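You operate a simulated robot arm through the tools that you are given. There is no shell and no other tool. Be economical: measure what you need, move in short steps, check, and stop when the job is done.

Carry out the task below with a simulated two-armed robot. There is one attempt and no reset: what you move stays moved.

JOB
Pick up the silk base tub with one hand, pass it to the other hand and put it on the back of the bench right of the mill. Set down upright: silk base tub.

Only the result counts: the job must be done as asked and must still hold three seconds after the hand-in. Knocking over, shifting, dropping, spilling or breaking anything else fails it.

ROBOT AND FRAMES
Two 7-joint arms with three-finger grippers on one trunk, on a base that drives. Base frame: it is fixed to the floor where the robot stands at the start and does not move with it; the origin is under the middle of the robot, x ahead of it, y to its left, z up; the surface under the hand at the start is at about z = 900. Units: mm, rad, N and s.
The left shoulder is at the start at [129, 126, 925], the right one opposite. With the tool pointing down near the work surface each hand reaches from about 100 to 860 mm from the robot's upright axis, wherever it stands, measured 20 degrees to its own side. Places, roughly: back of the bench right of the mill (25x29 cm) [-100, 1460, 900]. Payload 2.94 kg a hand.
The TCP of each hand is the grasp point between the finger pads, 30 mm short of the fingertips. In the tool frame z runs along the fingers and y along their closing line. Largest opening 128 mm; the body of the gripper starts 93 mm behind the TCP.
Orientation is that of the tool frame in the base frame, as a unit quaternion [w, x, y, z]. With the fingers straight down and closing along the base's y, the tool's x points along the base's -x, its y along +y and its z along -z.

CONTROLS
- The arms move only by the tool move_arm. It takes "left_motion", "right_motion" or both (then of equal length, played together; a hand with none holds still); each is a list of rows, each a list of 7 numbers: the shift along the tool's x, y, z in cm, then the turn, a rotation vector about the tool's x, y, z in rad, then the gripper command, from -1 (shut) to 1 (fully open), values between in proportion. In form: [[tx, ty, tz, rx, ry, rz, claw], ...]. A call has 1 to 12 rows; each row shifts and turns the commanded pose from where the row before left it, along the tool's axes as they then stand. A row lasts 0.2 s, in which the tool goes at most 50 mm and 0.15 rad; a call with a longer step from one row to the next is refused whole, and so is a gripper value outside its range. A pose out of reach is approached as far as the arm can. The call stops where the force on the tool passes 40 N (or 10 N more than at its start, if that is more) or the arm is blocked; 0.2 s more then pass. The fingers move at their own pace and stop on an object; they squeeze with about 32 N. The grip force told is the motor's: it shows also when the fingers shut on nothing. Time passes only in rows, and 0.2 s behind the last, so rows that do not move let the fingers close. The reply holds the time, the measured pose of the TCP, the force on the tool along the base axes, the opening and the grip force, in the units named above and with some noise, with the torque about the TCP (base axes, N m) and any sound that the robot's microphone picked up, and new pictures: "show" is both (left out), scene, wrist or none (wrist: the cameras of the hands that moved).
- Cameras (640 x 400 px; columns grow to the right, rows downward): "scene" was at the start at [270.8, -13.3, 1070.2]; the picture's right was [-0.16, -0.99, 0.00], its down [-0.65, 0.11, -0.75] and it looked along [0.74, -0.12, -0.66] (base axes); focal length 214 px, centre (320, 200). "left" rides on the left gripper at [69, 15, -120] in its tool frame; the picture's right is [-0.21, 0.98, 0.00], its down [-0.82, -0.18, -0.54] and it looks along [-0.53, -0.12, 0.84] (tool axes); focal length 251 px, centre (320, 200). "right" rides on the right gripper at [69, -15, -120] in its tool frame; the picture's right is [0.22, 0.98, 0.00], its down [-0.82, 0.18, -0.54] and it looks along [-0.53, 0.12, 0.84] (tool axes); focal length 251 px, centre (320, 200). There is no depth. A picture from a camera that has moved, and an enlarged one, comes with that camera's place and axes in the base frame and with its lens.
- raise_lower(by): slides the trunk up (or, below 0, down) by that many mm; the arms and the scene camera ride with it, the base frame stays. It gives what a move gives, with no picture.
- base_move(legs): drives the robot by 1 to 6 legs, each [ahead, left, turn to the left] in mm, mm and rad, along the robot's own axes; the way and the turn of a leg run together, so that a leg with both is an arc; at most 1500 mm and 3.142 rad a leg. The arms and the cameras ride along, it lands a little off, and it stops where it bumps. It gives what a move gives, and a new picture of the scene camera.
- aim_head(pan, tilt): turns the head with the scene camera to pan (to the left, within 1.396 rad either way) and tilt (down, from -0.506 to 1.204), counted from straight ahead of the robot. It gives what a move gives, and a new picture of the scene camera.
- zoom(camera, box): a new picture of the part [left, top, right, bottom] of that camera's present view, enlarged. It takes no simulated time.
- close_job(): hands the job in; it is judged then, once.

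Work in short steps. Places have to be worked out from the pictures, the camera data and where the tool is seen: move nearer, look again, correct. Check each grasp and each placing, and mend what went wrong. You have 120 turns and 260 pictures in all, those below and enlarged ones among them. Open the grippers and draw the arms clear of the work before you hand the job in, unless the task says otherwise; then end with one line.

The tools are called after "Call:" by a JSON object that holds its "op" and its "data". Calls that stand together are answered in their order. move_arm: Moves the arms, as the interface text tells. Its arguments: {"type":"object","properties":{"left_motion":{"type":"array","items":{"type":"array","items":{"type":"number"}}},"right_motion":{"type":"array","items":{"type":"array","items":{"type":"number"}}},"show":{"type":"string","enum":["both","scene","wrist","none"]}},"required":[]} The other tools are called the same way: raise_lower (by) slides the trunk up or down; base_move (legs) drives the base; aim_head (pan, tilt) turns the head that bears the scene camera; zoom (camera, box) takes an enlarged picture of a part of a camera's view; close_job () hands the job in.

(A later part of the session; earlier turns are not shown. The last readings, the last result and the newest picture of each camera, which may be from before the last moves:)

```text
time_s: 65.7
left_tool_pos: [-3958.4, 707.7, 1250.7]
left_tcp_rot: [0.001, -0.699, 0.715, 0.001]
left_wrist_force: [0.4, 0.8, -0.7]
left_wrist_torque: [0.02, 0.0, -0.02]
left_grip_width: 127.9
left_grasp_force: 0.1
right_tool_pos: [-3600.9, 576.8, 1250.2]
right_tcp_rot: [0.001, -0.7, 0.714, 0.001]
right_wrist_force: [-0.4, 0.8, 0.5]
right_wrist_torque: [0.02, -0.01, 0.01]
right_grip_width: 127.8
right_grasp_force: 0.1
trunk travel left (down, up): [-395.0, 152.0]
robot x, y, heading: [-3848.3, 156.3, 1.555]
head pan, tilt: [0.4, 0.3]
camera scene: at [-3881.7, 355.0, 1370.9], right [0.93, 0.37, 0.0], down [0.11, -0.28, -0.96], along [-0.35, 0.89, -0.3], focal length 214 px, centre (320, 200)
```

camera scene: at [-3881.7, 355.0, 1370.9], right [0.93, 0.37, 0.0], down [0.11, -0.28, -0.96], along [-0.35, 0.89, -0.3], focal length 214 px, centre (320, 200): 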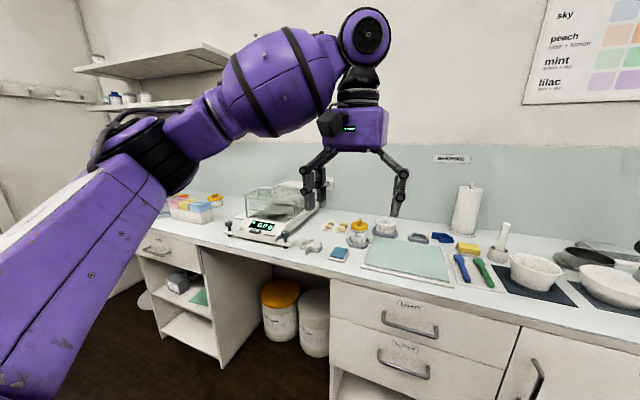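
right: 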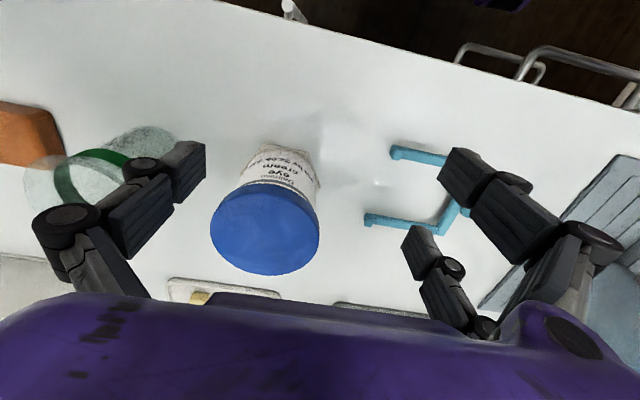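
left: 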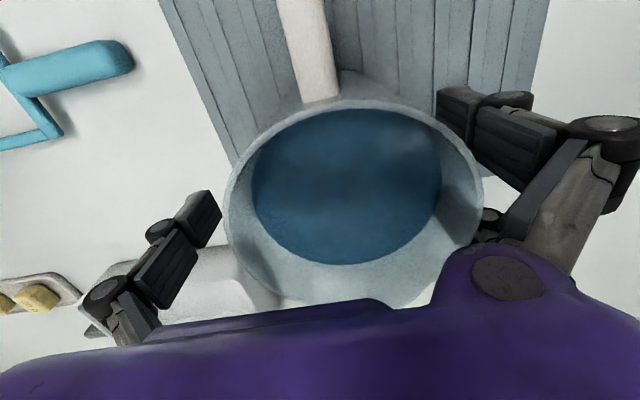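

Call:
{"op": "zoom", "data": {"camera": "scene", "box": [330, 205, 410, 250]}}

Call:
{"op": "base_move", "data": {"legs": [[0, 600, 0]]}}

Call:
{"op": "zoom", "data": {"camera": "scene", "box": [300, 170, 460, 270]}}

Call:
{"op": "aim_head", "data": {"pan": 0.0, "tilt": 0.4}}

```text
8.00 times, centred on (370, 228) of scene
camera zoom: at [-3881.7, 355.0, 1370.9], right [0.93, 0.37, 0.0], down [0.11, -0.28, -0.96], along [-0.35, 0.89, -0.3], focal length 1716 px, centre (-80, -20)
```

zoom: 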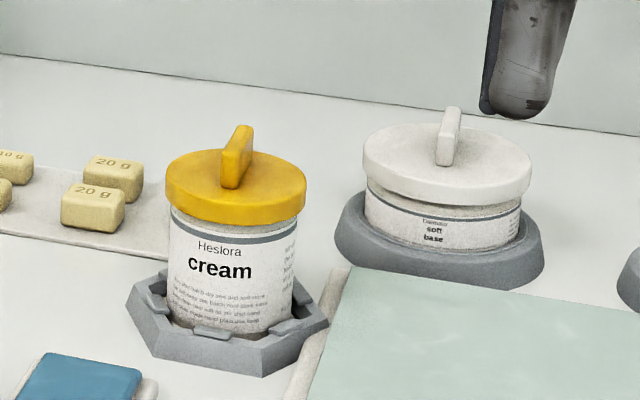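

```text
time_s: 71.4
left_tool_pos: [-4549.6, 721.8, 1250.3]
left_tcp_rot: [0.0, -0.698, 0.716, 0.0]
left_wrist_force: [-0.1, 0.4, -0.5]
left_wrist_torque: [-0.01, -0.02, 0.01]
left_grip_width: 128.0
left_grasp_force: 0.1
right_tool_pos: [-4191.9, 589.8, 1250.1]
right_tcp_rot: [0.0, -0.698, 0.716, 0.001]
right_wrist_force: [-0.3, 0.2, -0.2]
right_wrist_torque: [0.03, 0.03, 0.02]
right_grip_width: 128.1
right_grasp_force: 0.0
trunk travel left (down, up): [-395.0, 152.0]
robot x, y, heading: [-4442.9, 166.1, 1.545]
head pan, tilt: [0.4, 0.3]
camera scene: at [-4472.4, 368.7, 1370.9], right [0.93, 0.37, 0.0], down [0.11, -0.28, -0.96], along [-0.35, 0.89, -0.3], focal length 214 px, centre (320, 200)
```

scene: 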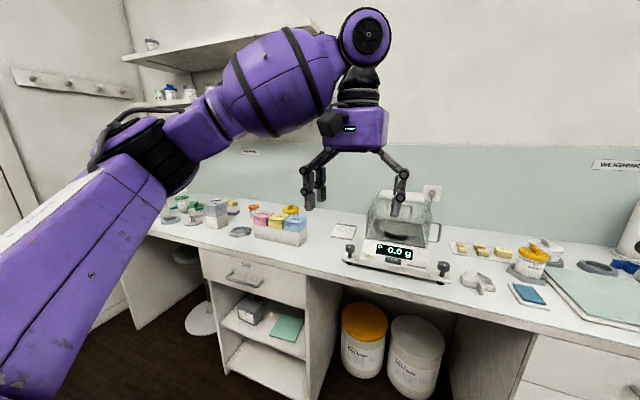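

```text
4.00 times, centred on (380, 220) of scene
camera zoom: at [-4472.4, 368.7, 1370.9], right [0.93, 0.37, 0.0], down [0.11, -0.28, -0.96], along [-0.35, 0.89, -0.3], focal length 858 px, centre (80, 120)
```

zoom: 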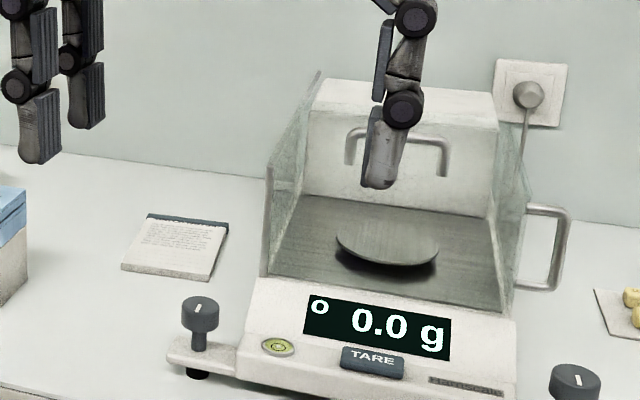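

```text
time_s: 72.2
left_tool_pos: [-4549.6, 721.4, 1250.1]
left_tcp_rot: [0.0, -0.698, 0.716, -0.001]
left_wrist_force: [0.0, -0.2, -0.6]
left_wrist_torque: [0.0, 0.01, -0.01]
left_grip_width: 127.9
left_grasp_force: 0.0
right_tool_pos: [-4191.8, 588.5, 1250.2]
right_tcp_rot: [0.0, -0.699, 0.715, 0.0]
right_wrist_force: [0.6, 0.7, -0.7]
right_wrist_torque: [0.02, 0.01, -0.02]
right_grip_width: 127.7
right_grasp_force: 0.1
trunk travel left (down, up): [-395.0, 152.0]
robot x, y, heading: [-4441.7, 170.1, 1.546]
head pan, tilt: [0.0, 0.4]
camera scene: at [-4436.0, 374.4, 1361.6], right [1.0, -0.02, 0.0], down [-0.01, -0.39, -0.92], along [0.02, 0.92, -0.39], focal length 214 px, centre (320, 200)
```

scene: 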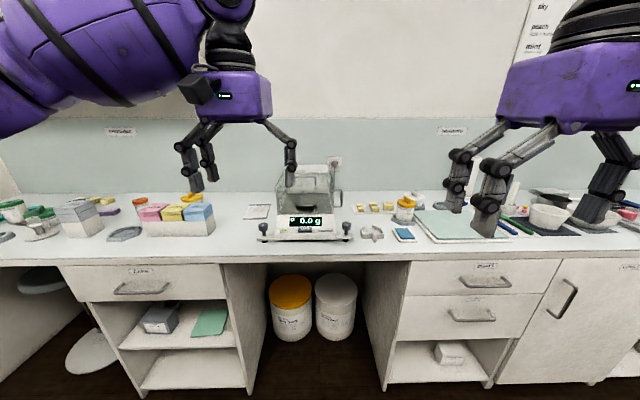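

Continue to the far left end and view the tubs there.

Call:
{"op": "base_move", "data": {"legs": [[0, 550, 0]]}}

Call:
{"op": "zoom", "data": {"camera": "scene", "box": [60, 160, 316, 320]}}

Call:
{"op": "aim_head", "data": {"pan": 0.5, "tilt": 0.3}}

Call:
{"op": "zoom", "data": {"camera": "scene", "box": [160, 160, 416, 320]}}

```text
time_s: 77.6
left_tool_pos: [-5102.6, 734.8, 1250.2]
left_tcp_rot: [0.002, -0.699, 0.715, 0.0]
left_wrist_force: [0.4, 0.1, 0.0]
left_wrist_torque: [0.0, 0.0, -0.05]
left_grip_width: 128.2
left_grasp_force: 0.0
right_tool_pos: [-4743.6, 601.8, 1250.6]
right_tcp_rot: [0.001, -0.7, 0.715, 0.0]
right_wrist_force: [0.6, 0.3, -1.1]
right_wrist_torque: [0.02, 0.01, -0.01]
right_grip_width: 127.9
right_grasp_force: 0.0
trunk travel left (down, up): [-395.0, 152.0]
robot x, y, heading: [-4994.5, 179.8, 1.546]
head pan, tilt: [0.0, 0.4]
camera scene: at [-4987.7, 387.3, 1361.6], right [1.0, -0.02, 0.0], down [-0.01, -0.39, -0.92], along [0.02, 0.92, -0.39], focal length 214 px, centre (320, 200)
```

scene: 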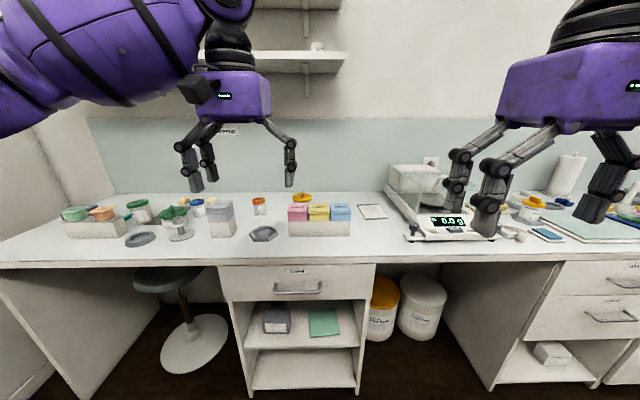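

```text
2.50 times, centred on (188, 240) of scene
camera zoom: at [-4987.7, 387.3, 1361.6], right [1.0, -0.02, 0.0], down [-0.01, -0.39, -0.92], along [0.02, 0.92, -0.39], focal length 536 px, centre (650, 100)
```

zoom: 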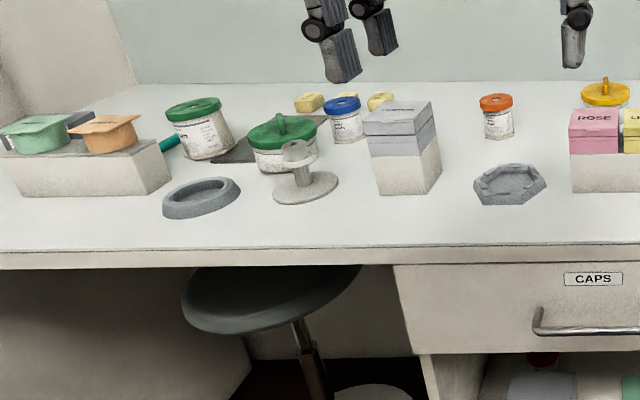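

```text
time_s: 78.5
left_tool_pos: [-5100.9, 734.3, 1249.3]
left_tcp_rot: [-0.001, -0.7, 0.715, 0.0]
left_wrist_force: [0.0, -1.3, -0.1]
left_wrist_torque: [-0.01, -0.02, 0.01]
left_grip_width: 128.0
left_grasp_force: 0.1
right_tool_pos: [-4745.1, 601.7, 1249.9]
right_tcp_rot: [0.0, -0.7, 0.714, 0.001]
right_wrist_force: [-0.8, 0.5, 0.6]
right_wrist_torque: [-0.01, -0.03, -0.02]
right_grip_width: 128.2
right_grasp_force: 0.1
trunk travel left (down, up): [-395.0, 152.0]
robot x, y, heading: [-4994.1, 181.7, 1.549]
head pan, tilt: [0.499, 0.3]
camera scene: at [-5032.5, 377.7, 1370.9], right [0.89, 0.46, 0.0], down [0.14, -0.26, -0.96], along [-0.44, 0.85, -0.3], focal length 214 px, centre (320, 200)
```

scene: 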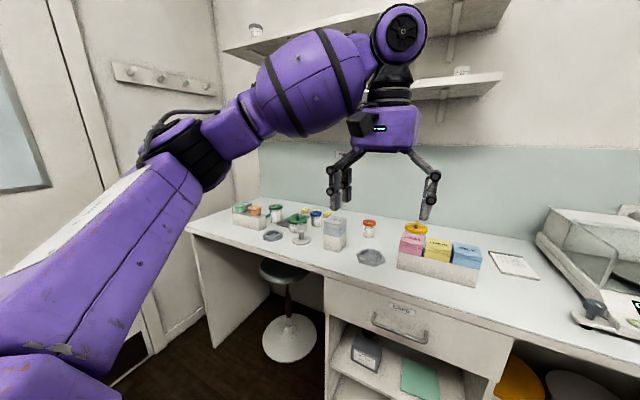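

```text
2.50 times, centred on (288, 240) of scene
camera zoom: at [-5032.5, 377.7, 1370.9], right [0.89, 0.46, 0.0], down [0.14, -0.26, -0.96], along [-0.44, 0.85, -0.3], focal length 536 px, centre (400, 100)
```

zoom: 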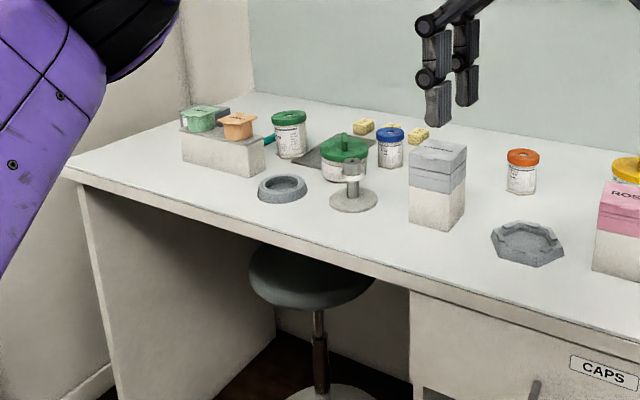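

Zoom each of these labels.

Call:
{"op": "zoom", "data": {"camera": "scene", "box": [260, 195, 340, 245]}}

Call:
{"op": "zoom", "data": {"camera": "scene", "box": [350, 205, 430, 255]}}

Call:
{"op": "aim_head", "data": {"pan": 0.5, "tilt": -0.1}}

```text
8.00 times, centred on (300, 220) of scene
camera zoom: at [-5032.5, 377.7, 1370.9], right [0.89, 0.46, 0.0], down [0.14, -0.26, -0.96], along [-0.44, 0.85, -0.3], focal length 1716 px, centre (480, 40)
```

zoom: 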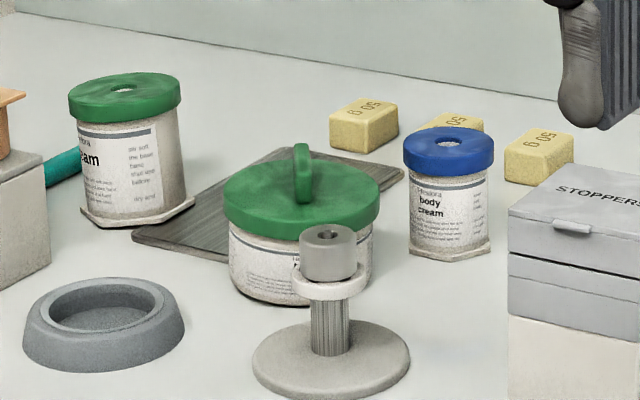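

```text
8.00 times, centred on (390, 230) of scene
camera zoom: at [-5032.5, 377.7, 1370.9], right [0.89, 0.46, 0.0], down [0.14, -0.26, -0.96], along [-0.44, 0.85, -0.3], focal length 1716 px, centre (-240, -40)
```

zoom: 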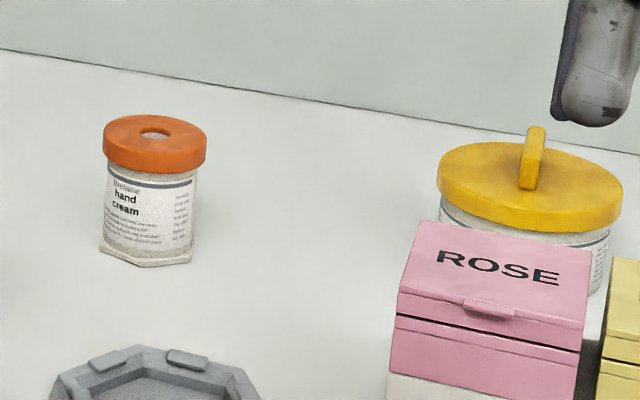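

```text
time_s: 79.4
left_tool_pos: [-5101.5, 734.6, 1250.0]
left_tcp_rot: [0.001, -0.699, 0.715, -0.001]
left_wrist_force: [0.7, 0.0, 0.0]
left_wrist_torque: [-0.01, 0.01, 0.0]
left_grip_width: 128.0
left_grasp_force: 0.1
right_tool_pos: [-4744.2, 603.6, 1250.6]
right_tcp_rot: [0.001, -0.699, 0.715, 0.001]
right_wrist_force: [-0.4, 0.6, 0.0]
right_wrist_torque: [0.01, -0.02, 0.02]
right_grip_width: 128.1
right_grasp_force: 0.1
trunk travel left (down, up): [-395.0, 152.0]
robot x, y, heading: [-4989.4, 182.3, 1.551]
head pan, tilt: [0.499, -0.099]
camera scene: at [-5029.8, 372.1, 1407.4], right [0.89, 0.46, 0.0], down [-0.05, 0.09, -1.0], along [-0.46, 0.88, 0.1], focal length 214 px, centre (320, 200)
```

scene: 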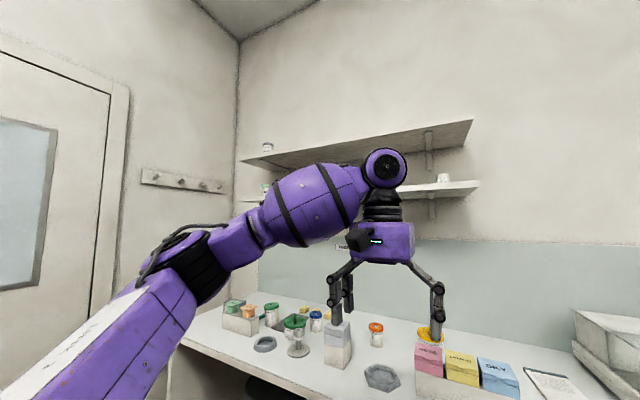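

Green- and yellow-knobbed flat tubs are "base"-type; their labels are obscured. I shift left to see around the obstacles.

Call:
{"op": "base_move", "data": {"legs": [[0, 300, 0]]}}

Call:
{"op": "aim_head", "data": {"pan": 0.0, "tilt": 0.4}}

Call:
{"op": "zoom", "data": {"camera": "scene", "box": [240, 180, 336, 240]}}

Call:
{"op": "zoom", "data": {"camera": "scene", "box": [350, 180, 446, 240]}}

```text
time_s: 82.6
left_tool_pos: [-5398.1, 743.2, 1249.5]
left_tcp_rot: [0.0, -0.698, 0.716, 0.0]
left_wrist_force: [0.2, -0.1, 0.1]
left_wrist_torque: [-0.03, 0.03, -0.01]
left_grip_width: 128.2
left_grasp_force: 0.0
right_tool_pos: [-5042.3, 607.6, 1250.5]
right_tcp_rot: [0.001, -0.699, 0.715, 0.001]
right_wrist_force: [-0.3, 0.1, 0.3]
right_wrist_torque: [-0.01, -0.01, 0.01]
right_grip_width: 127.9
right_grasp_force: 0.1
trunk travel left (down, up): [-395.0, 152.0]
robot x, y, heading: [-5292.6, 190.2, 1.541]
head pan, tilt: [0.499, -0.099]
camera scene: at [-5328.4, 379.4, 1407.4], right [0.89, 0.46, 0.0], down [-0.05, 0.09, -1.0], along [-0.45, 0.89, 0.1], focal length 214 px, centre (320, 200)
```

scene: 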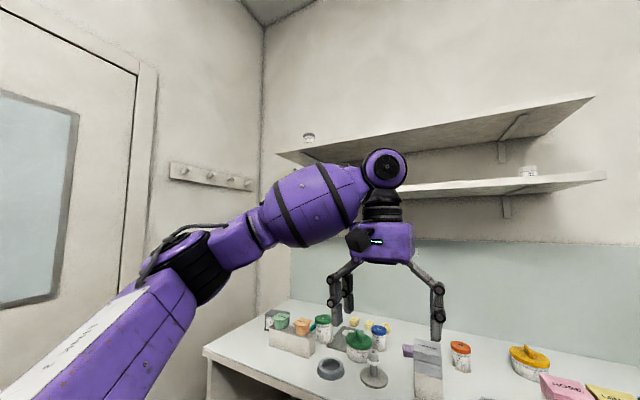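

```text
time_s: 83.5
left_tool_pos: [-5399.0, 742.2, 1249.0]
left_tcp_rot: [0.0, -0.697, 0.717, 0.001]
left_wrist_force: [0.4, -0.2, 0.2]
left_wrist_torque: [0.01, -0.01, 0.03]
left_grip_width: 127.9
left_grasp_force: 0.0
right_tool_pos: [-5042.3, 610.3, 1249.5]
right_tcp_rot: [0.001, -0.699, 0.716, 0.001]
right_wrist_force: [0.0, -0.5, 0.7]
right_wrist_torque: [0.0, 0.0, -0.01]
right_grip_width: 127.9
right_grasp_force: 0.0
trunk travel left (down, up): [-395.0, 152.0]
robot x, y, heading: [-5296.9, 186.9, 1.548]
head pan, tilt: [0.0, 0.4]
camera scene: at [-5286.4, 394.5, 1361.7], right [1.0, -0.03, 0.0], down [-0.01, -0.39, -0.92], along [0.02, 0.92, -0.39], focal length 214 px, centre (320, 200)
```

scene: 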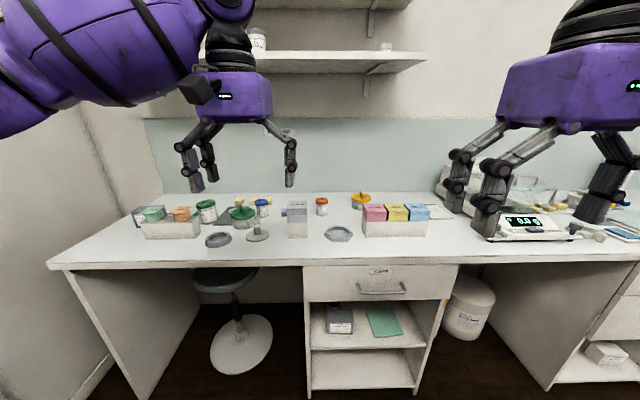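

```text
6.67 times, centred on (288, 210) of scene
camera zoom: at [-5286.4, 394.5, 1361.7], right [1.0, -0.03, 0.0], down [-0.01, -0.39, -0.92], along [0.02, 0.92, -0.39], focal length 1430 px, centre (533, 133)
```

zoom: 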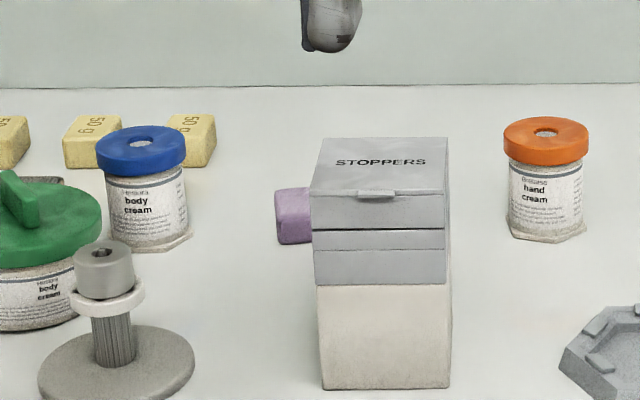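

```text
6.67 times, centred on (398, 210) of scene
camera zoom: at [-5286.4, 394.5, 1361.7], right [1.0, -0.03, 0.0], down [-0.01, -0.39, -0.92], along [0.02, 0.92, -0.39], focal length 1430 px, centre (-200, 133)
```

zoom: 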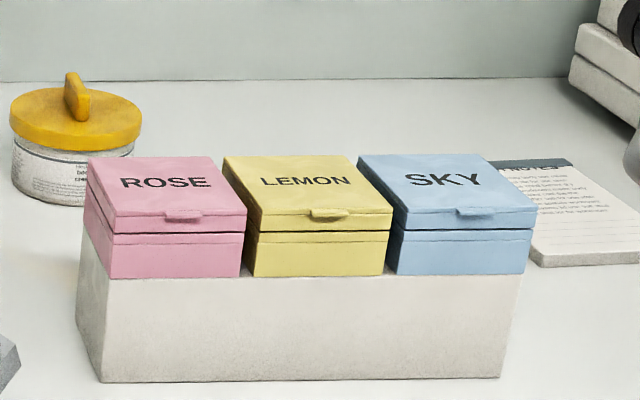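

Both are "body cream". Quick check of the shelf tubs and the view behind (opposite side of the room).

Call:
{"op": "aim_head", "data": {"pan": 0.1, "tilt": -0.2}}

Call:
{"op": "base_move", "data": {"legs": [[0, -800, 0], [0, 0, -1.57]]}}

Call:
{"op": "aim_head", "data": {"pan": -1.0, "tilt": 0.2}}

```text
time_s: 84.5
left_tool_pos: [-5397.4, 742.4, 1249.9]
left_tcp_rot: [0.001, -0.698, 0.716, 0.0]
left_wrist_force: [-0.2, -0.1, 0.5]
left_wrist_torque: [0.02, 0.02, 0.01]
left_grip_width: 128.3
left_grasp_force: 0.1
right_tool_pos: [-5043.3, 608.4, 1250.8]
right_tcp_rot: [0.0, -0.698, 0.716, 0.0]
right_wrist_force: [-0.2, 0.3, 0.3]
right_wrist_torque: [-0.03, 0.01, 0.0]
right_grip_width: 128.2
right_grasp_force: 0.0
trunk travel left (down, up): [-395.0, 152.0]
robot x, y, heading: [-5291.7, 189.4, 1.546]
head pan, tilt: [0.099, -0.201]
camera scene: at [-5294.9, 384.9, 1416.0], right [1.0, 0.07, 0.0], down [-0.01, 0.2, -0.98], along [-0.07, 0.98, 0.2], focal length 214 px, centre (320, 200)
```

scene: 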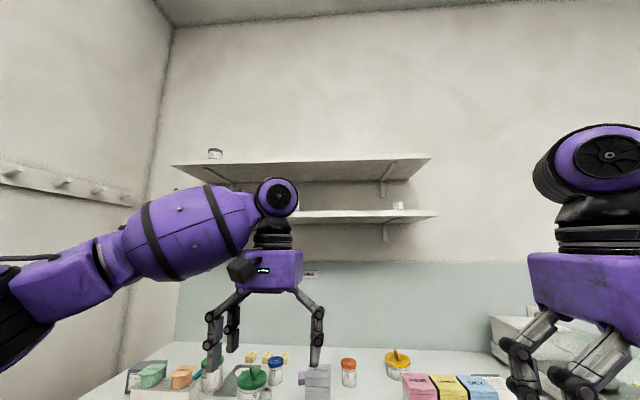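

```text
time_s: 95.8
left_tool_pos: [-3930.2, 284.8, 1251.0]
left_tcp_rot: [0.0, 0.005, 1.0, -0.001]
left_wrist_force: [-0.4, -0.8, -0.4]
left_wrist_torque: [0.0, 0.01, 0.03]
left_grip_width: 128.0
left_grasp_force: 0.1
right_tool_pos: [-4057.5, -73.9, 1250.2]
right_tcp_rot: [0.001, 0.004, 1.0, -0.001]
right_wrist_force: [1.1, -0.1, 0.2]
right_wrist_torque: [0.02, -0.02, -0.01]
right_grip_width: 128.0
right_grasp_force: 0.1
trunk travel left (down, up): [-395.0, 152.0]
robot x, y, heading: [-4479.5, 169.4, -0.009]
head pan, tilt: [0.099, -0.201]
camera scene: at [-4286.4, 175.7, 1416.1], right [0.09, -1.0, 0.0], down [0.2, 0.02, -0.98], along [0.98, 0.09, 0.2], focal length 214 px, centre (320, 200)
```

scene: 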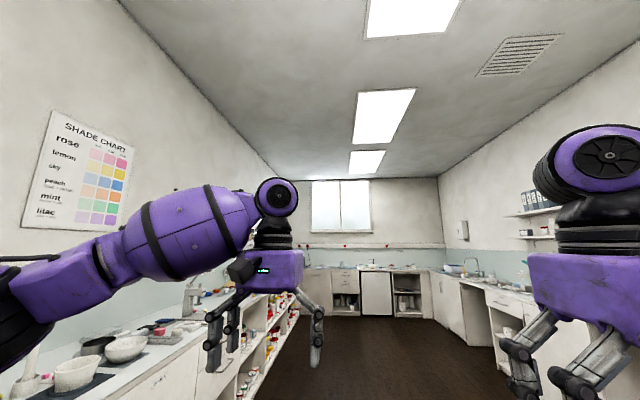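

```text
time_s: 97.1
left_tool_pos: [-3930.7, 285.5, 1249.9]
left_tcp_rot: [0.0, 0.004, 1.0, -0.001]
left_wrist_force: [0.3, -0.8, -0.4]
left_wrist_torque: [0.0, -0.02, 0.0]
left_grip_width: 128.0
left_grasp_force: 0.0
right_tool_pos: [-4058.1, -73.7, 1250.0]
right_tcp_rot: [0.001, 0.004, 1.0, 0.0]
right_wrist_force: [0.2, -0.1, 0.1]
right_wrist_torque: [0.02, 0.01, 0.01]
right_grip_width: 128.0
right_grasp_force: 0.1
trunk travel left (down, up): [-395.0, 152.0]
robot x, y, heading: [-4482.3, 169.0, -0.014]
head pan, tilt: [-1.0, 0.201]
camera scene: at [-4319.6, 89.4, 1380.2], right [-0.85, -0.53, 0.0], down [-0.11, 0.17, -0.98], along [0.52, -0.83, -0.2], focal length 214 px, centre (320, 200)
```

scene: 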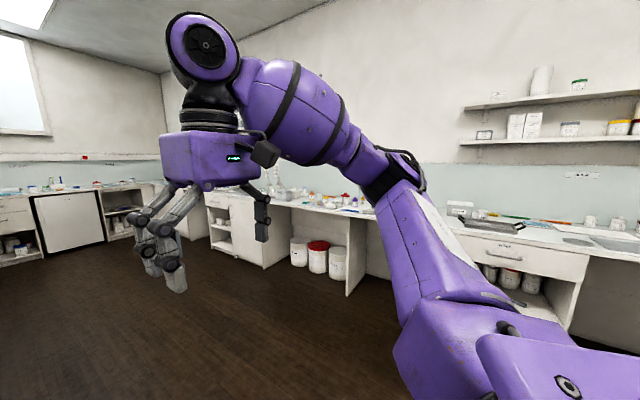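

The opposite wall has another bench with tubs. I turn to face it and approach.

Call:
{"op": "base_move", "data": {"legs": [[0, 0, -1.56], [500, 0, 0]]}}

Call:
{"op": "aim_head", "data": {"pan": 0.0, "tilt": 0.3}}

Call:
{"op": "zoom", "data": {"camera": "scene", "box": [200, 100, 440, 250]}}

```text
time_s: 103.9
left_tool_pos: [-4365.4, -885.0, 1250.4]
left_tcp_rot: [0.0, 0.71, 0.705, 0.0]
left_wrist_force: [0.2, 0.5, 0.6]
left_wrist_torque: [-0.02, 0.0, -0.02]
left_grip_width: 128.0
left_grasp_force: 0.0
right_tool_pos: [-4725.0, -756.9, 1250.7]
right_tcp_rot: [0.0, 0.71, 0.705, -0.001]
right_wrist_force: [0.0, 0.4, -0.1]
right_wrist_torque: [0.01, -0.03, -0.01]
right_grip_width: 128.2
right_grasp_force: 0.0
trunk travel left (down, up): [-395.0, 152.0]
robot x, y, heading: [-4485.6, -332.9, -1.58]
head pan, tilt: [-1.0, 0.201]
camera scene: at [-4563.4, -495.5, 1380.2], right [-0.53, 0.85, 0.0], down [0.17, 0.11, -0.98], along [-0.83, -0.52, -0.2], focal length 214 px, centre (320, 200)
```

scene: 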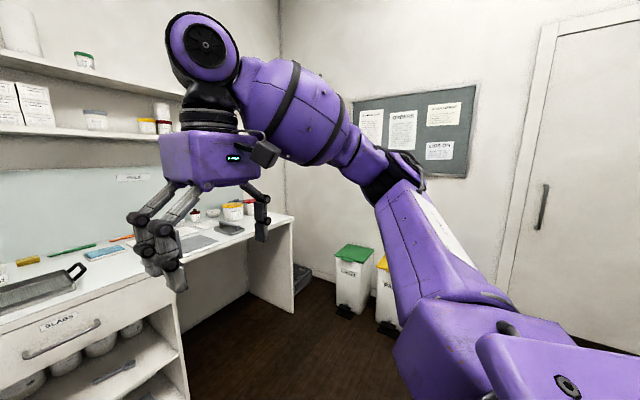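

```text
time_s: 105.2
left_tool_pos: [-4366.0, -884.0, 1250.4]
left_tcp_rot: [-0.001, 0.709, 0.705, 0.0]
left_wrist_force: [-0.4, 0.2, -0.9]
left_wrist_torque: [0.0, -0.02, 0.0]
left_grip_width: 128.1
left_grasp_force: 0.1
right_tool_pos: [-4725.3, -757.0, 1249.5]
right_tcp_rot: [0.0, 0.708, 0.706, 0.0]
right_wrist_force: [0.5, -0.2, 0.0]
right_wrist_torque: [-0.02, -0.01, 0.01]
right_grip_width: 128.0
right_grasp_force: 0.0
trunk travel left (down, up): [-395.0, 152.0]
robot x, y, heading: [-4485.7, -329.5, -1.579]
head pan, tilt: [0.0, 0.3]
camera scene: at [-4485.4, -539.4, 1370.9], right [-1.0, 0.01, 0.0], down [0.0, 0.3, -0.96], along [-0.01, -0.96, -0.3], focal length 214 px, centre (320, 200)
```

scene: 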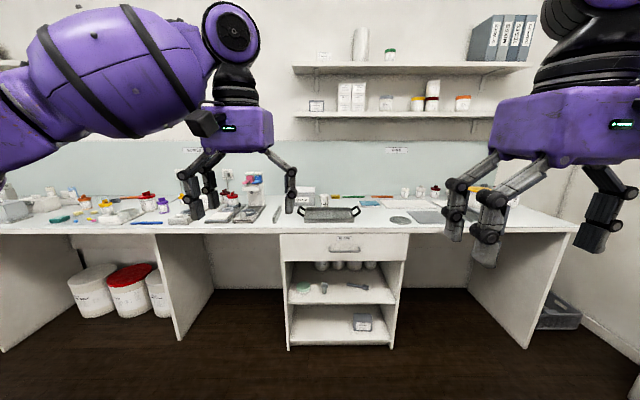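

```text
2.67 times, centred on (320, 175) of scene
camera zoom: at [-4485.4, -539.4, 1370.9], right [-1.0, 0.01, 0.0], down [0.0, 0.3, -0.96], along [-0.01, -0.96, -0.3], focal length 572 px, centre (320, 267)
```

zoom: 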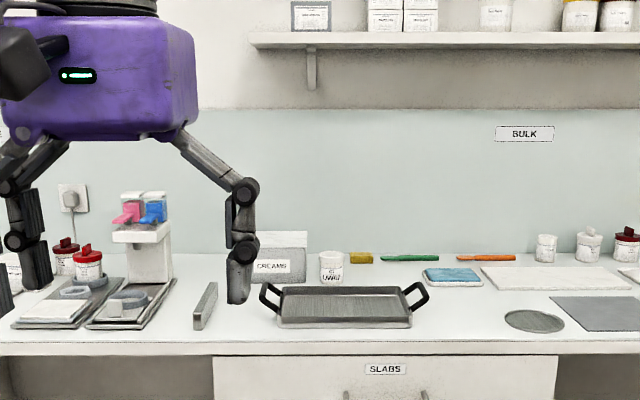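

Call:
{"op": "zoom", "data": {"camera": "scene", "box": [0, 170, 128, 235]}}

Call:
{"op": "zoom", "data": {"camera": "scene", "box": [115, 165, 275, 235]}}

Call:
{"op": "zoom", "data": {"camera": "scene", "box": [392, 170, 520, 230]}}

Call:
{"op": "zoom", "data": {"camera": "scene", "box": [360, 75, 488, 125]}}

```text
5.00 times, centred on (64, 202) of scene
camera zoom: at [-4485.4, -539.4, 1370.9], right [-1.0, 0.01, 0.0], down [0.0, 0.3, -0.96], along [-0.01, -0.96, -0.3], focal length 1072 px, centre (1600, 188)
```

zoom: 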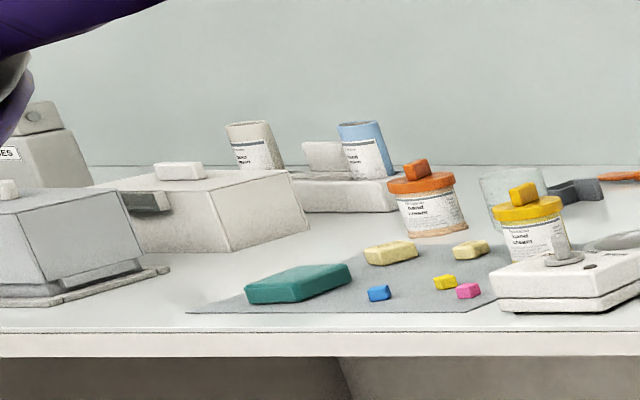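

```text
4.00 times, centred on (195, 200) of scene
camera zoom: at [-4485.4, -539.4, 1370.9], right [-1.0, 0.01, 0.0], down [0.0, 0.3, -0.96], along [-0.01, -0.96, -0.3], focal length 858 px, centre (820, 200)
```

zoom: 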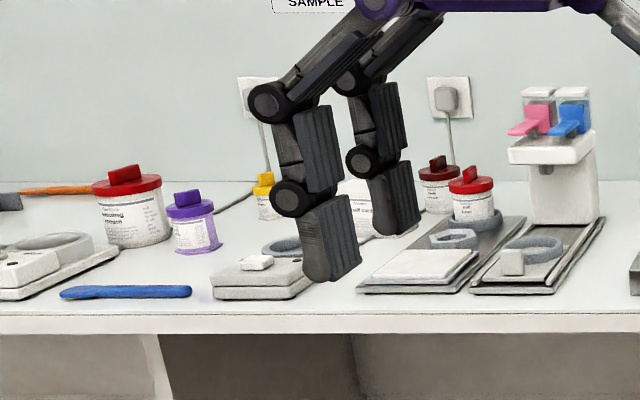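

```text
5.00 times, centred on (456, 200) of scene
camera zoom: at [-4485.4, -539.4, 1370.9], right [-1.0, 0.01, 0.0], down [0.0, 0.3, -0.96], along [-0.01, -0.96, -0.3], focal length 1072 px, centre (-360, 200)
```

zoom: 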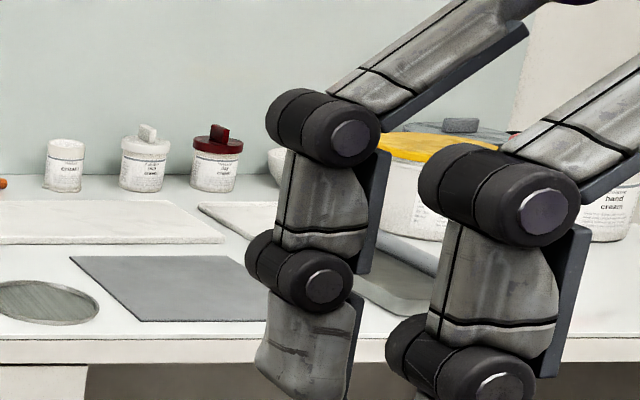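

```text
5.00 times, centred on (424, 100) of scene
camera zoom: at [-4485.4, -539.4, 1370.9], right [-1.0, 0.01, 0.0], down [0.0, 0.3, -0.96], along [-0.01, -0.96, -0.3], focal length 1072 px, centre (-200, 700)
```

zoom: 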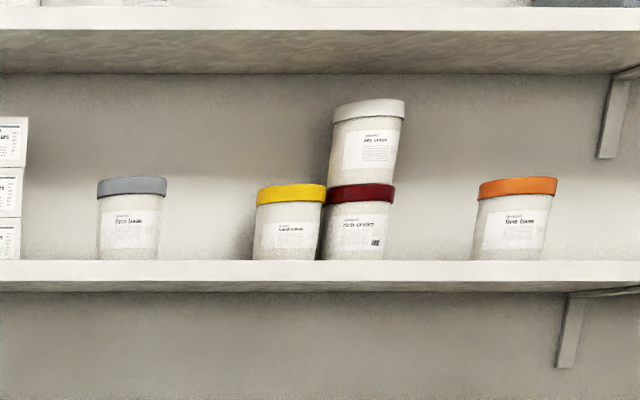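

The red-lidded tubs by the dispenser need a closer look; move left along this bench and closer.

Call:
{"op": "base_move", "data": {"legs": [[250, 350, 0]]}}

Call:
{"op": "aim_head", "data": {"pan": 0.1, "tilt": 0.5}}

```text
time_s: 108.8
left_tool_pos: [-4025.8, -1137.3, 1250.9]
left_tcp_rot: [0.0, 0.711, 0.704, -0.001]
left_wrist_force: [0.3, -0.7, -0.1]
left_wrist_torque: [-0.01, 0.02, 0.03]
left_grip_width: 128.3
left_grasp_force: 0.1
right_tool_pos: [-4383.7, -1010.0, 1251.3]
right_tcp_rot: [0.0, 0.711, 0.704, -0.001]
right_wrist_force: [-1.2, 0.6, 0.3]
right_wrist_torque: [-0.01, 0.0, 0.01]
right_grip_width: 128.1
right_grasp_force: 0.0
trunk travel left (down, up): [-395.0, 152.0]
robot x, y, heading: [-4145.1, -588.2, -1.582]
head pan, tilt: [0.0, 0.3]
camera scene: at [-4143.6, -793.4, 1370.9], right [-1.0, 0.01, 0.0], down [0.0, 0.3, -0.96], along [-0.01, -0.96, -0.3], focal length 214 px, centre (320, 200)
```

scene: 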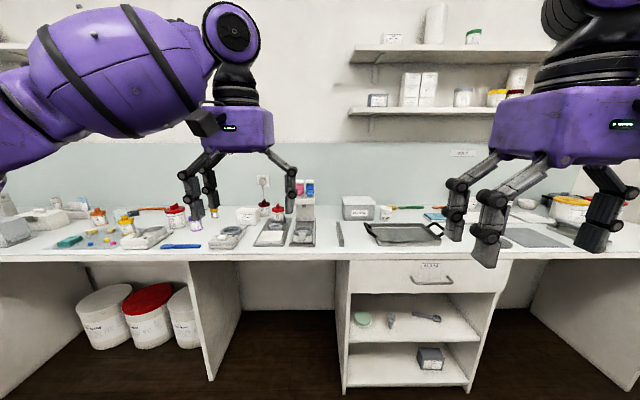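

```text
time_s: 109.5
left_tool_pos: [-4025.9, -1139.3, 1249.8]
left_tcp_rot: [0.0, 0.71, 0.704, 0.0]
left_wrist_force: [0.1, -0.5, 0.8]
left_wrist_torque: [-0.04, -0.03, 0.0]
left_grip_width: 127.9
left_grasp_force: 0.1
right_tool_pos: [-4384.0, -1012.1, 1250.6]
right_tcp_rot: [0.001, 0.711, 0.703, -0.001]
right_wrist_force: [-0.6, -0.4, 1.2]
right_wrist_torque: [0.01, -0.02, -0.02]
right_grip_width: 128.1
right_grasp_force: 0.2
trunk travel left (down, up): [-395.0, 152.0]
robot x, y, heading: [-4143.8, -586.6, -1.58]
head pan, tilt: [0.099, 0.499]
camera scene: at [-4134.4, -790.8, 1352.5], right [-1.0, -0.09, 0.0], down [-0.04, 0.48, -0.88], along [0.08, -0.87, -0.48], focal length 214 px, centre (320, 200)
```

scene: 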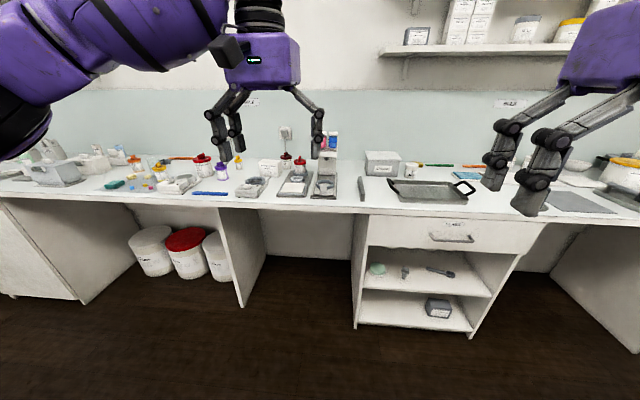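

Call:
{"op": "zoom", "data": {"camera": "scene", "box": [250, 140, 346, 200]}}

Call:
{"op": "zoom", "data": {"camera": "scene", "box": [150, 140, 250, 205]}}

Call:
{"op": "zoom", "data": {"camera": "scene", "box": [20, 130, 180, 210]}}

```text
6.67 times, centred on (298, 170) of scene
camera zoom: at [-4134.4, -790.8, 1352.5], right [-1.0, -0.09, 0.0], down [-0.04, 0.48, -0.88], along [0.08, -0.87, -0.48], focal length 1430 px, centre (467, 400)
```

zoom: 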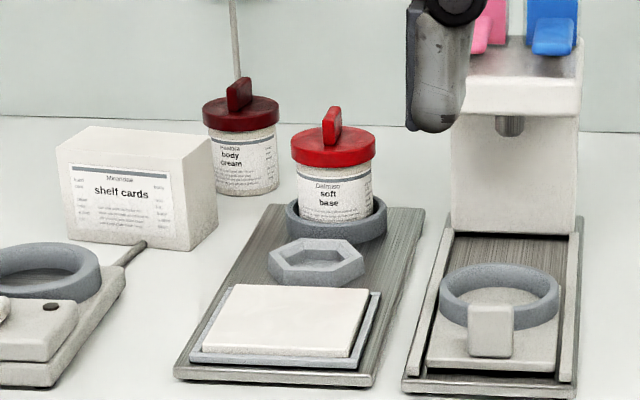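

```text
6.15 times, centred on (200, 172) of scene
camera zoom: at [-4134.4, -790.8, 1352.5], right [-1.0, -0.09, 0.0], down [-0.04, 0.48, -0.88], along [0.08, -0.87, -0.48], focal length 1320 px, centre (1058, 369)
```

zoom: 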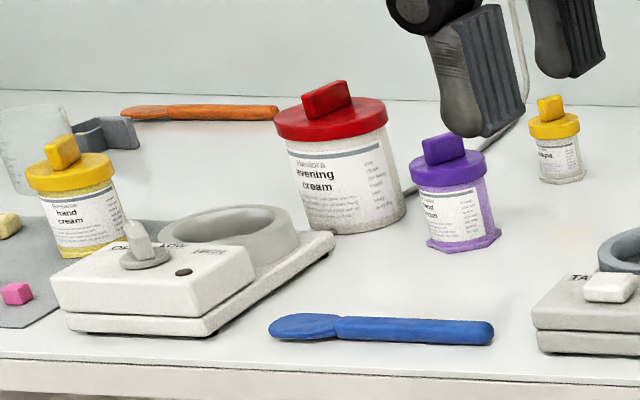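

```text
4.00 times, centred on (100, 170) of scene
camera zoom: at [-4134.4, -790.8, 1352.5], right [-1.0, -0.09, 0.0], down [-0.04, 0.48, -0.88], along [0.08, -0.87, -0.48], focal length 858 px, centre (1200, 320)
```

zoom: 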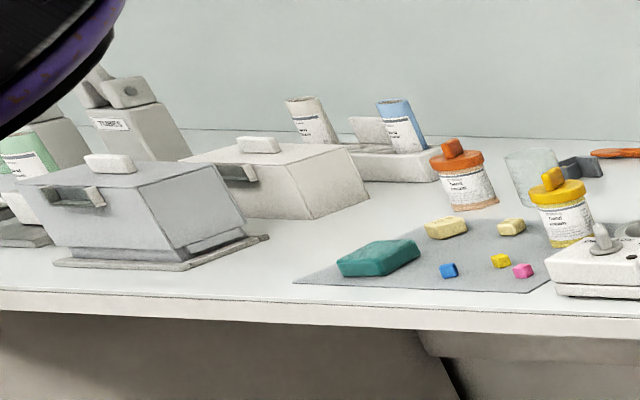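

Continue along this bench towards +x.

Call:
{"op": "base_move", "data": {"legs": [[0, 900, 0]]}}

Call:
{"op": "zoom", "data": {"camera": "scene", "box": [0, 120, 200, 245]}}

Call:
{"op": "zoom", "data": {"camera": "scene", "box": [190, 120, 390, 245]}}

Call:
{"op": "base_move", "data": {"legs": [[0, 900, 0]]}}

```text
time_s: 117.7
left_tool_pos: [-3137.4, -1159.2, 1250.9]
left_tcp_rot: [0.0, 0.717, 0.697, 0.0]
left_wrist_force: [0.4, 0.1, 0.0]
left_wrist_torque: [-0.01, -0.01, -0.03]
left_grip_width: 128.0
left_grasp_force: 0.3
right_tool_pos: [-3496.5, -1024.5, 1250.1]
right_tcp_rot: [0.001, 0.717, 0.698, 0.0]
right_wrist_force: [0.0, 1.0, -0.7]
right_wrist_torque: [-0.02, -0.03, 0.0]
right_grip_width: 127.8
right_grasp_force: 0.0
trunk travel left (down, up): [-395.0, 152.0]
robot x, y, heading: [-3245.1, -608.4, -1.599]
head pan, tilt: [0.099, 0.499]
camera scene: at [-3241.3, -808.2, 1352.5], right [-1.0, -0.07, 0.0], down [-0.03, 0.48, -0.88], along [0.06, -0.88, -0.48], focal length 214 px, centre (320, 200)
```

scene: 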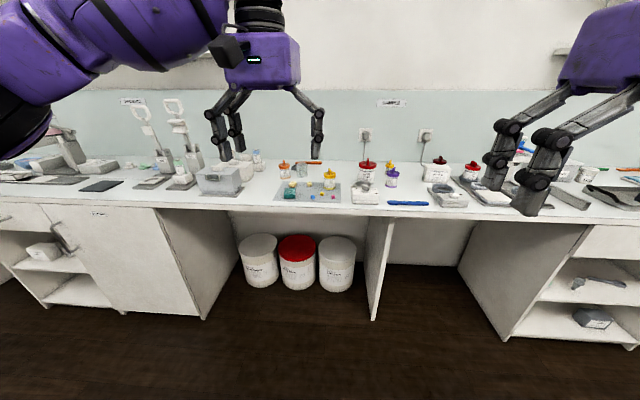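

```text
3.20 times, centred on (100, 182) of scene
camera zoom: at [-3241.3, -808.2, 1352.5], right [-1.0, -0.07, 0.0], down [-0.03, 0.48, -0.88], along [0.06, -0.88, -0.48], focal length 686 px, centre (1024, 256)
```

zoom: 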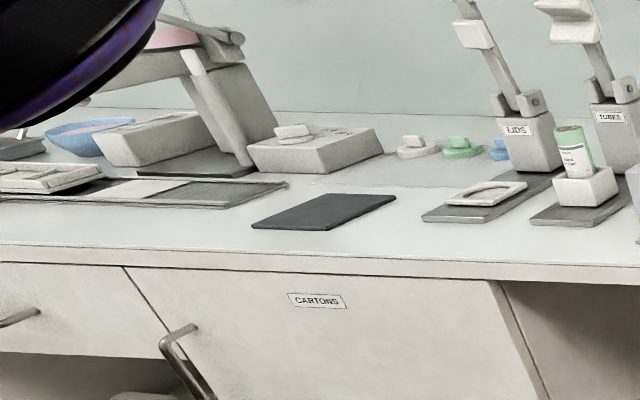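

```text
3.20 times, centred on (290, 182) of scene
camera zoom: at [-3241.3, -808.2, 1352.5], right [-1.0, -0.07, 0.0], down [-0.03, 0.48, -0.88], along [0.06, -0.88, -0.48], focal length 686 px, centre (416, 256)
```

zoom: 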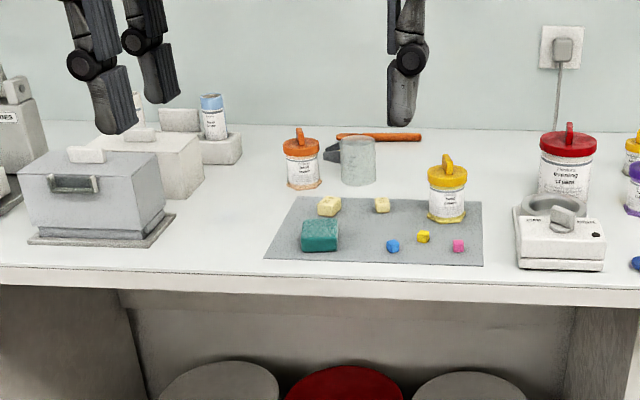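

```text
time_s: 126.0
left_tool_pos: [-2232.6, -1176.5, 1249.3]
left_tcp_rot: [0.0, 0.712, 0.702, 0.0]
left_wrist_force: [-0.1, -0.5, -0.8]
left_wrist_torque: [-0.01, 0.02, 0.03]
left_grip_width: 128.2
left_grasp_force: 0.0
right_tool_pos: [-2590.7, -1047.0, 1251.5]
right_tcp_rot: [0.0, 0.712, 0.702, 0.0]
right_wrist_force: [0.4, -0.4, 0.4]
right_wrist_torque: [0.01, 0.01, 0.02]
right_grip_width: 127.8
right_grasp_force: 0.0
trunk travel left (down, up): [-395.0, 152.0]
robot x, y, heading: [-2345.4, -624.9, -1.581]
head pan, tilt: [0.099, 0.499]
camera scene: at [-2340.5, -827.2, 1352.5], right [-1.0, -0.09, 0.0], down [-0.04, 0.48, -0.88], along [0.07, -0.87, -0.48], focal length 214 px, centre (320, 200)
```

scene: 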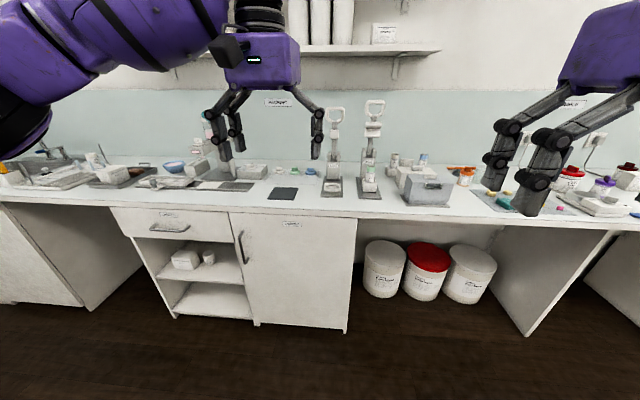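

Call:
{"op": "base_move", "data": {"legs": [[0, 1100, 0]]}}

Call:
{"op": "zoom", "data": {"camera": "scene", "box": [0, 120, 256, 280]}}

Call:
{"op": "zoom", "data": {"camera": "scene", "box": [240, 120, 496, 280]}}

```text
time_s: 135.8
left_tool_pos: [-1155.2, -1205.5, 1251.0]
left_tcp_rot: [0.0, 0.719, 0.695, 0.0]
left_wrist_force: [0.5, 0.0, 0.7]
left_wrist_torque: [0.01, -0.03, 0.01]
left_grip_width: 128.1
left_grasp_force: 0.0
right_tool_pos: [-1512.0, -1067.8, 1250.8]
right_tcp_rot: [0.0, 0.719, 0.695, 0.0]
right_wrist_force: [-0.4, 1.0, -0.7]
right_wrist_torque: [-0.03, -0.01, 0.03]
right_grip_width: 128.0
right_grasp_force: 0.1
trunk travel left (down, up): [-395.0, 152.0]
robot x, y, heading: [-1258.4, -647.8, -1.605]
head pan, tilt: [0.099, 0.499]
camera scene: at [-1256.0, -854.0, 1352.5], right [-1.0, -0.06, 0.0], down [-0.03, 0.48, -0.88], along [0.06, -0.88, -0.48], focal length 214 px, centre (320, 200)
```

scene: 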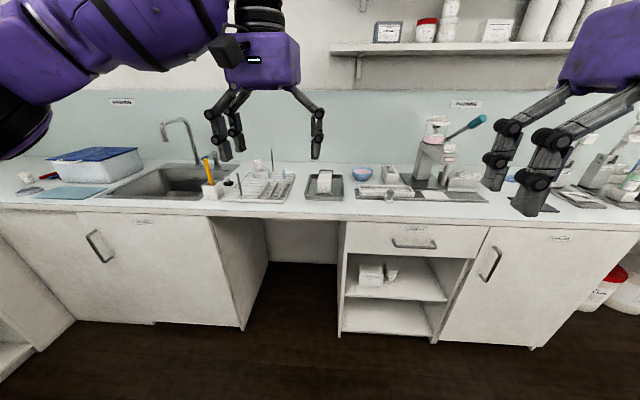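

```text
2.50 times, centred on (128, 200) of scene
camera zoom: at [-1256.0, -854.0, 1352.5], right [-1.0, -0.06, 0.0], down [-0.03, 0.48, -0.88], along [0.06, -0.88, -0.48], focal length 536 px, centre (800, 200)
```

zoom: 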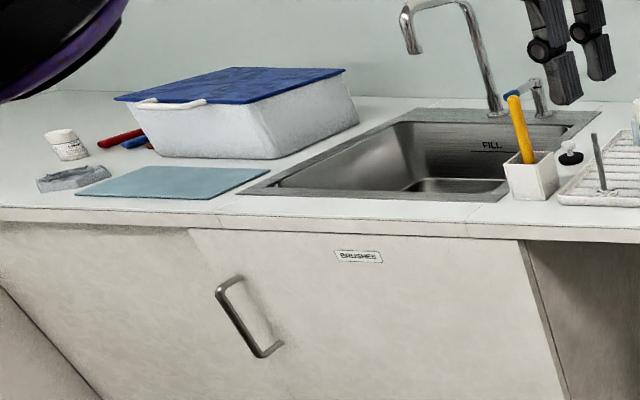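

```text
2.50 times, centred on (368, 200) of scene
camera zoom: at [-1256.0, -854.0, 1352.5], right [-1.0, -0.06, 0.0], down [-0.03, 0.48, -0.88], along [0.06, -0.88, -0.48], focal length 536 px, centre (200, 200)
```

zoom: 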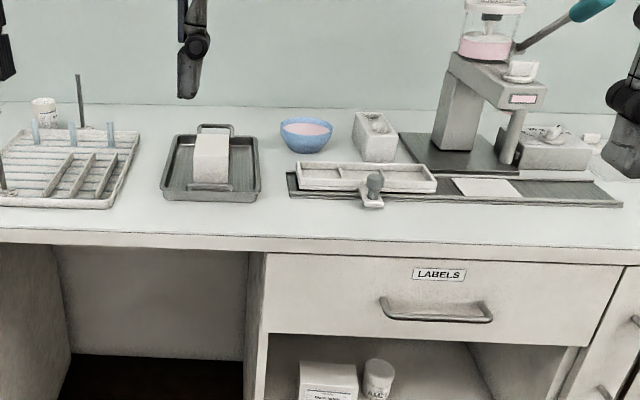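

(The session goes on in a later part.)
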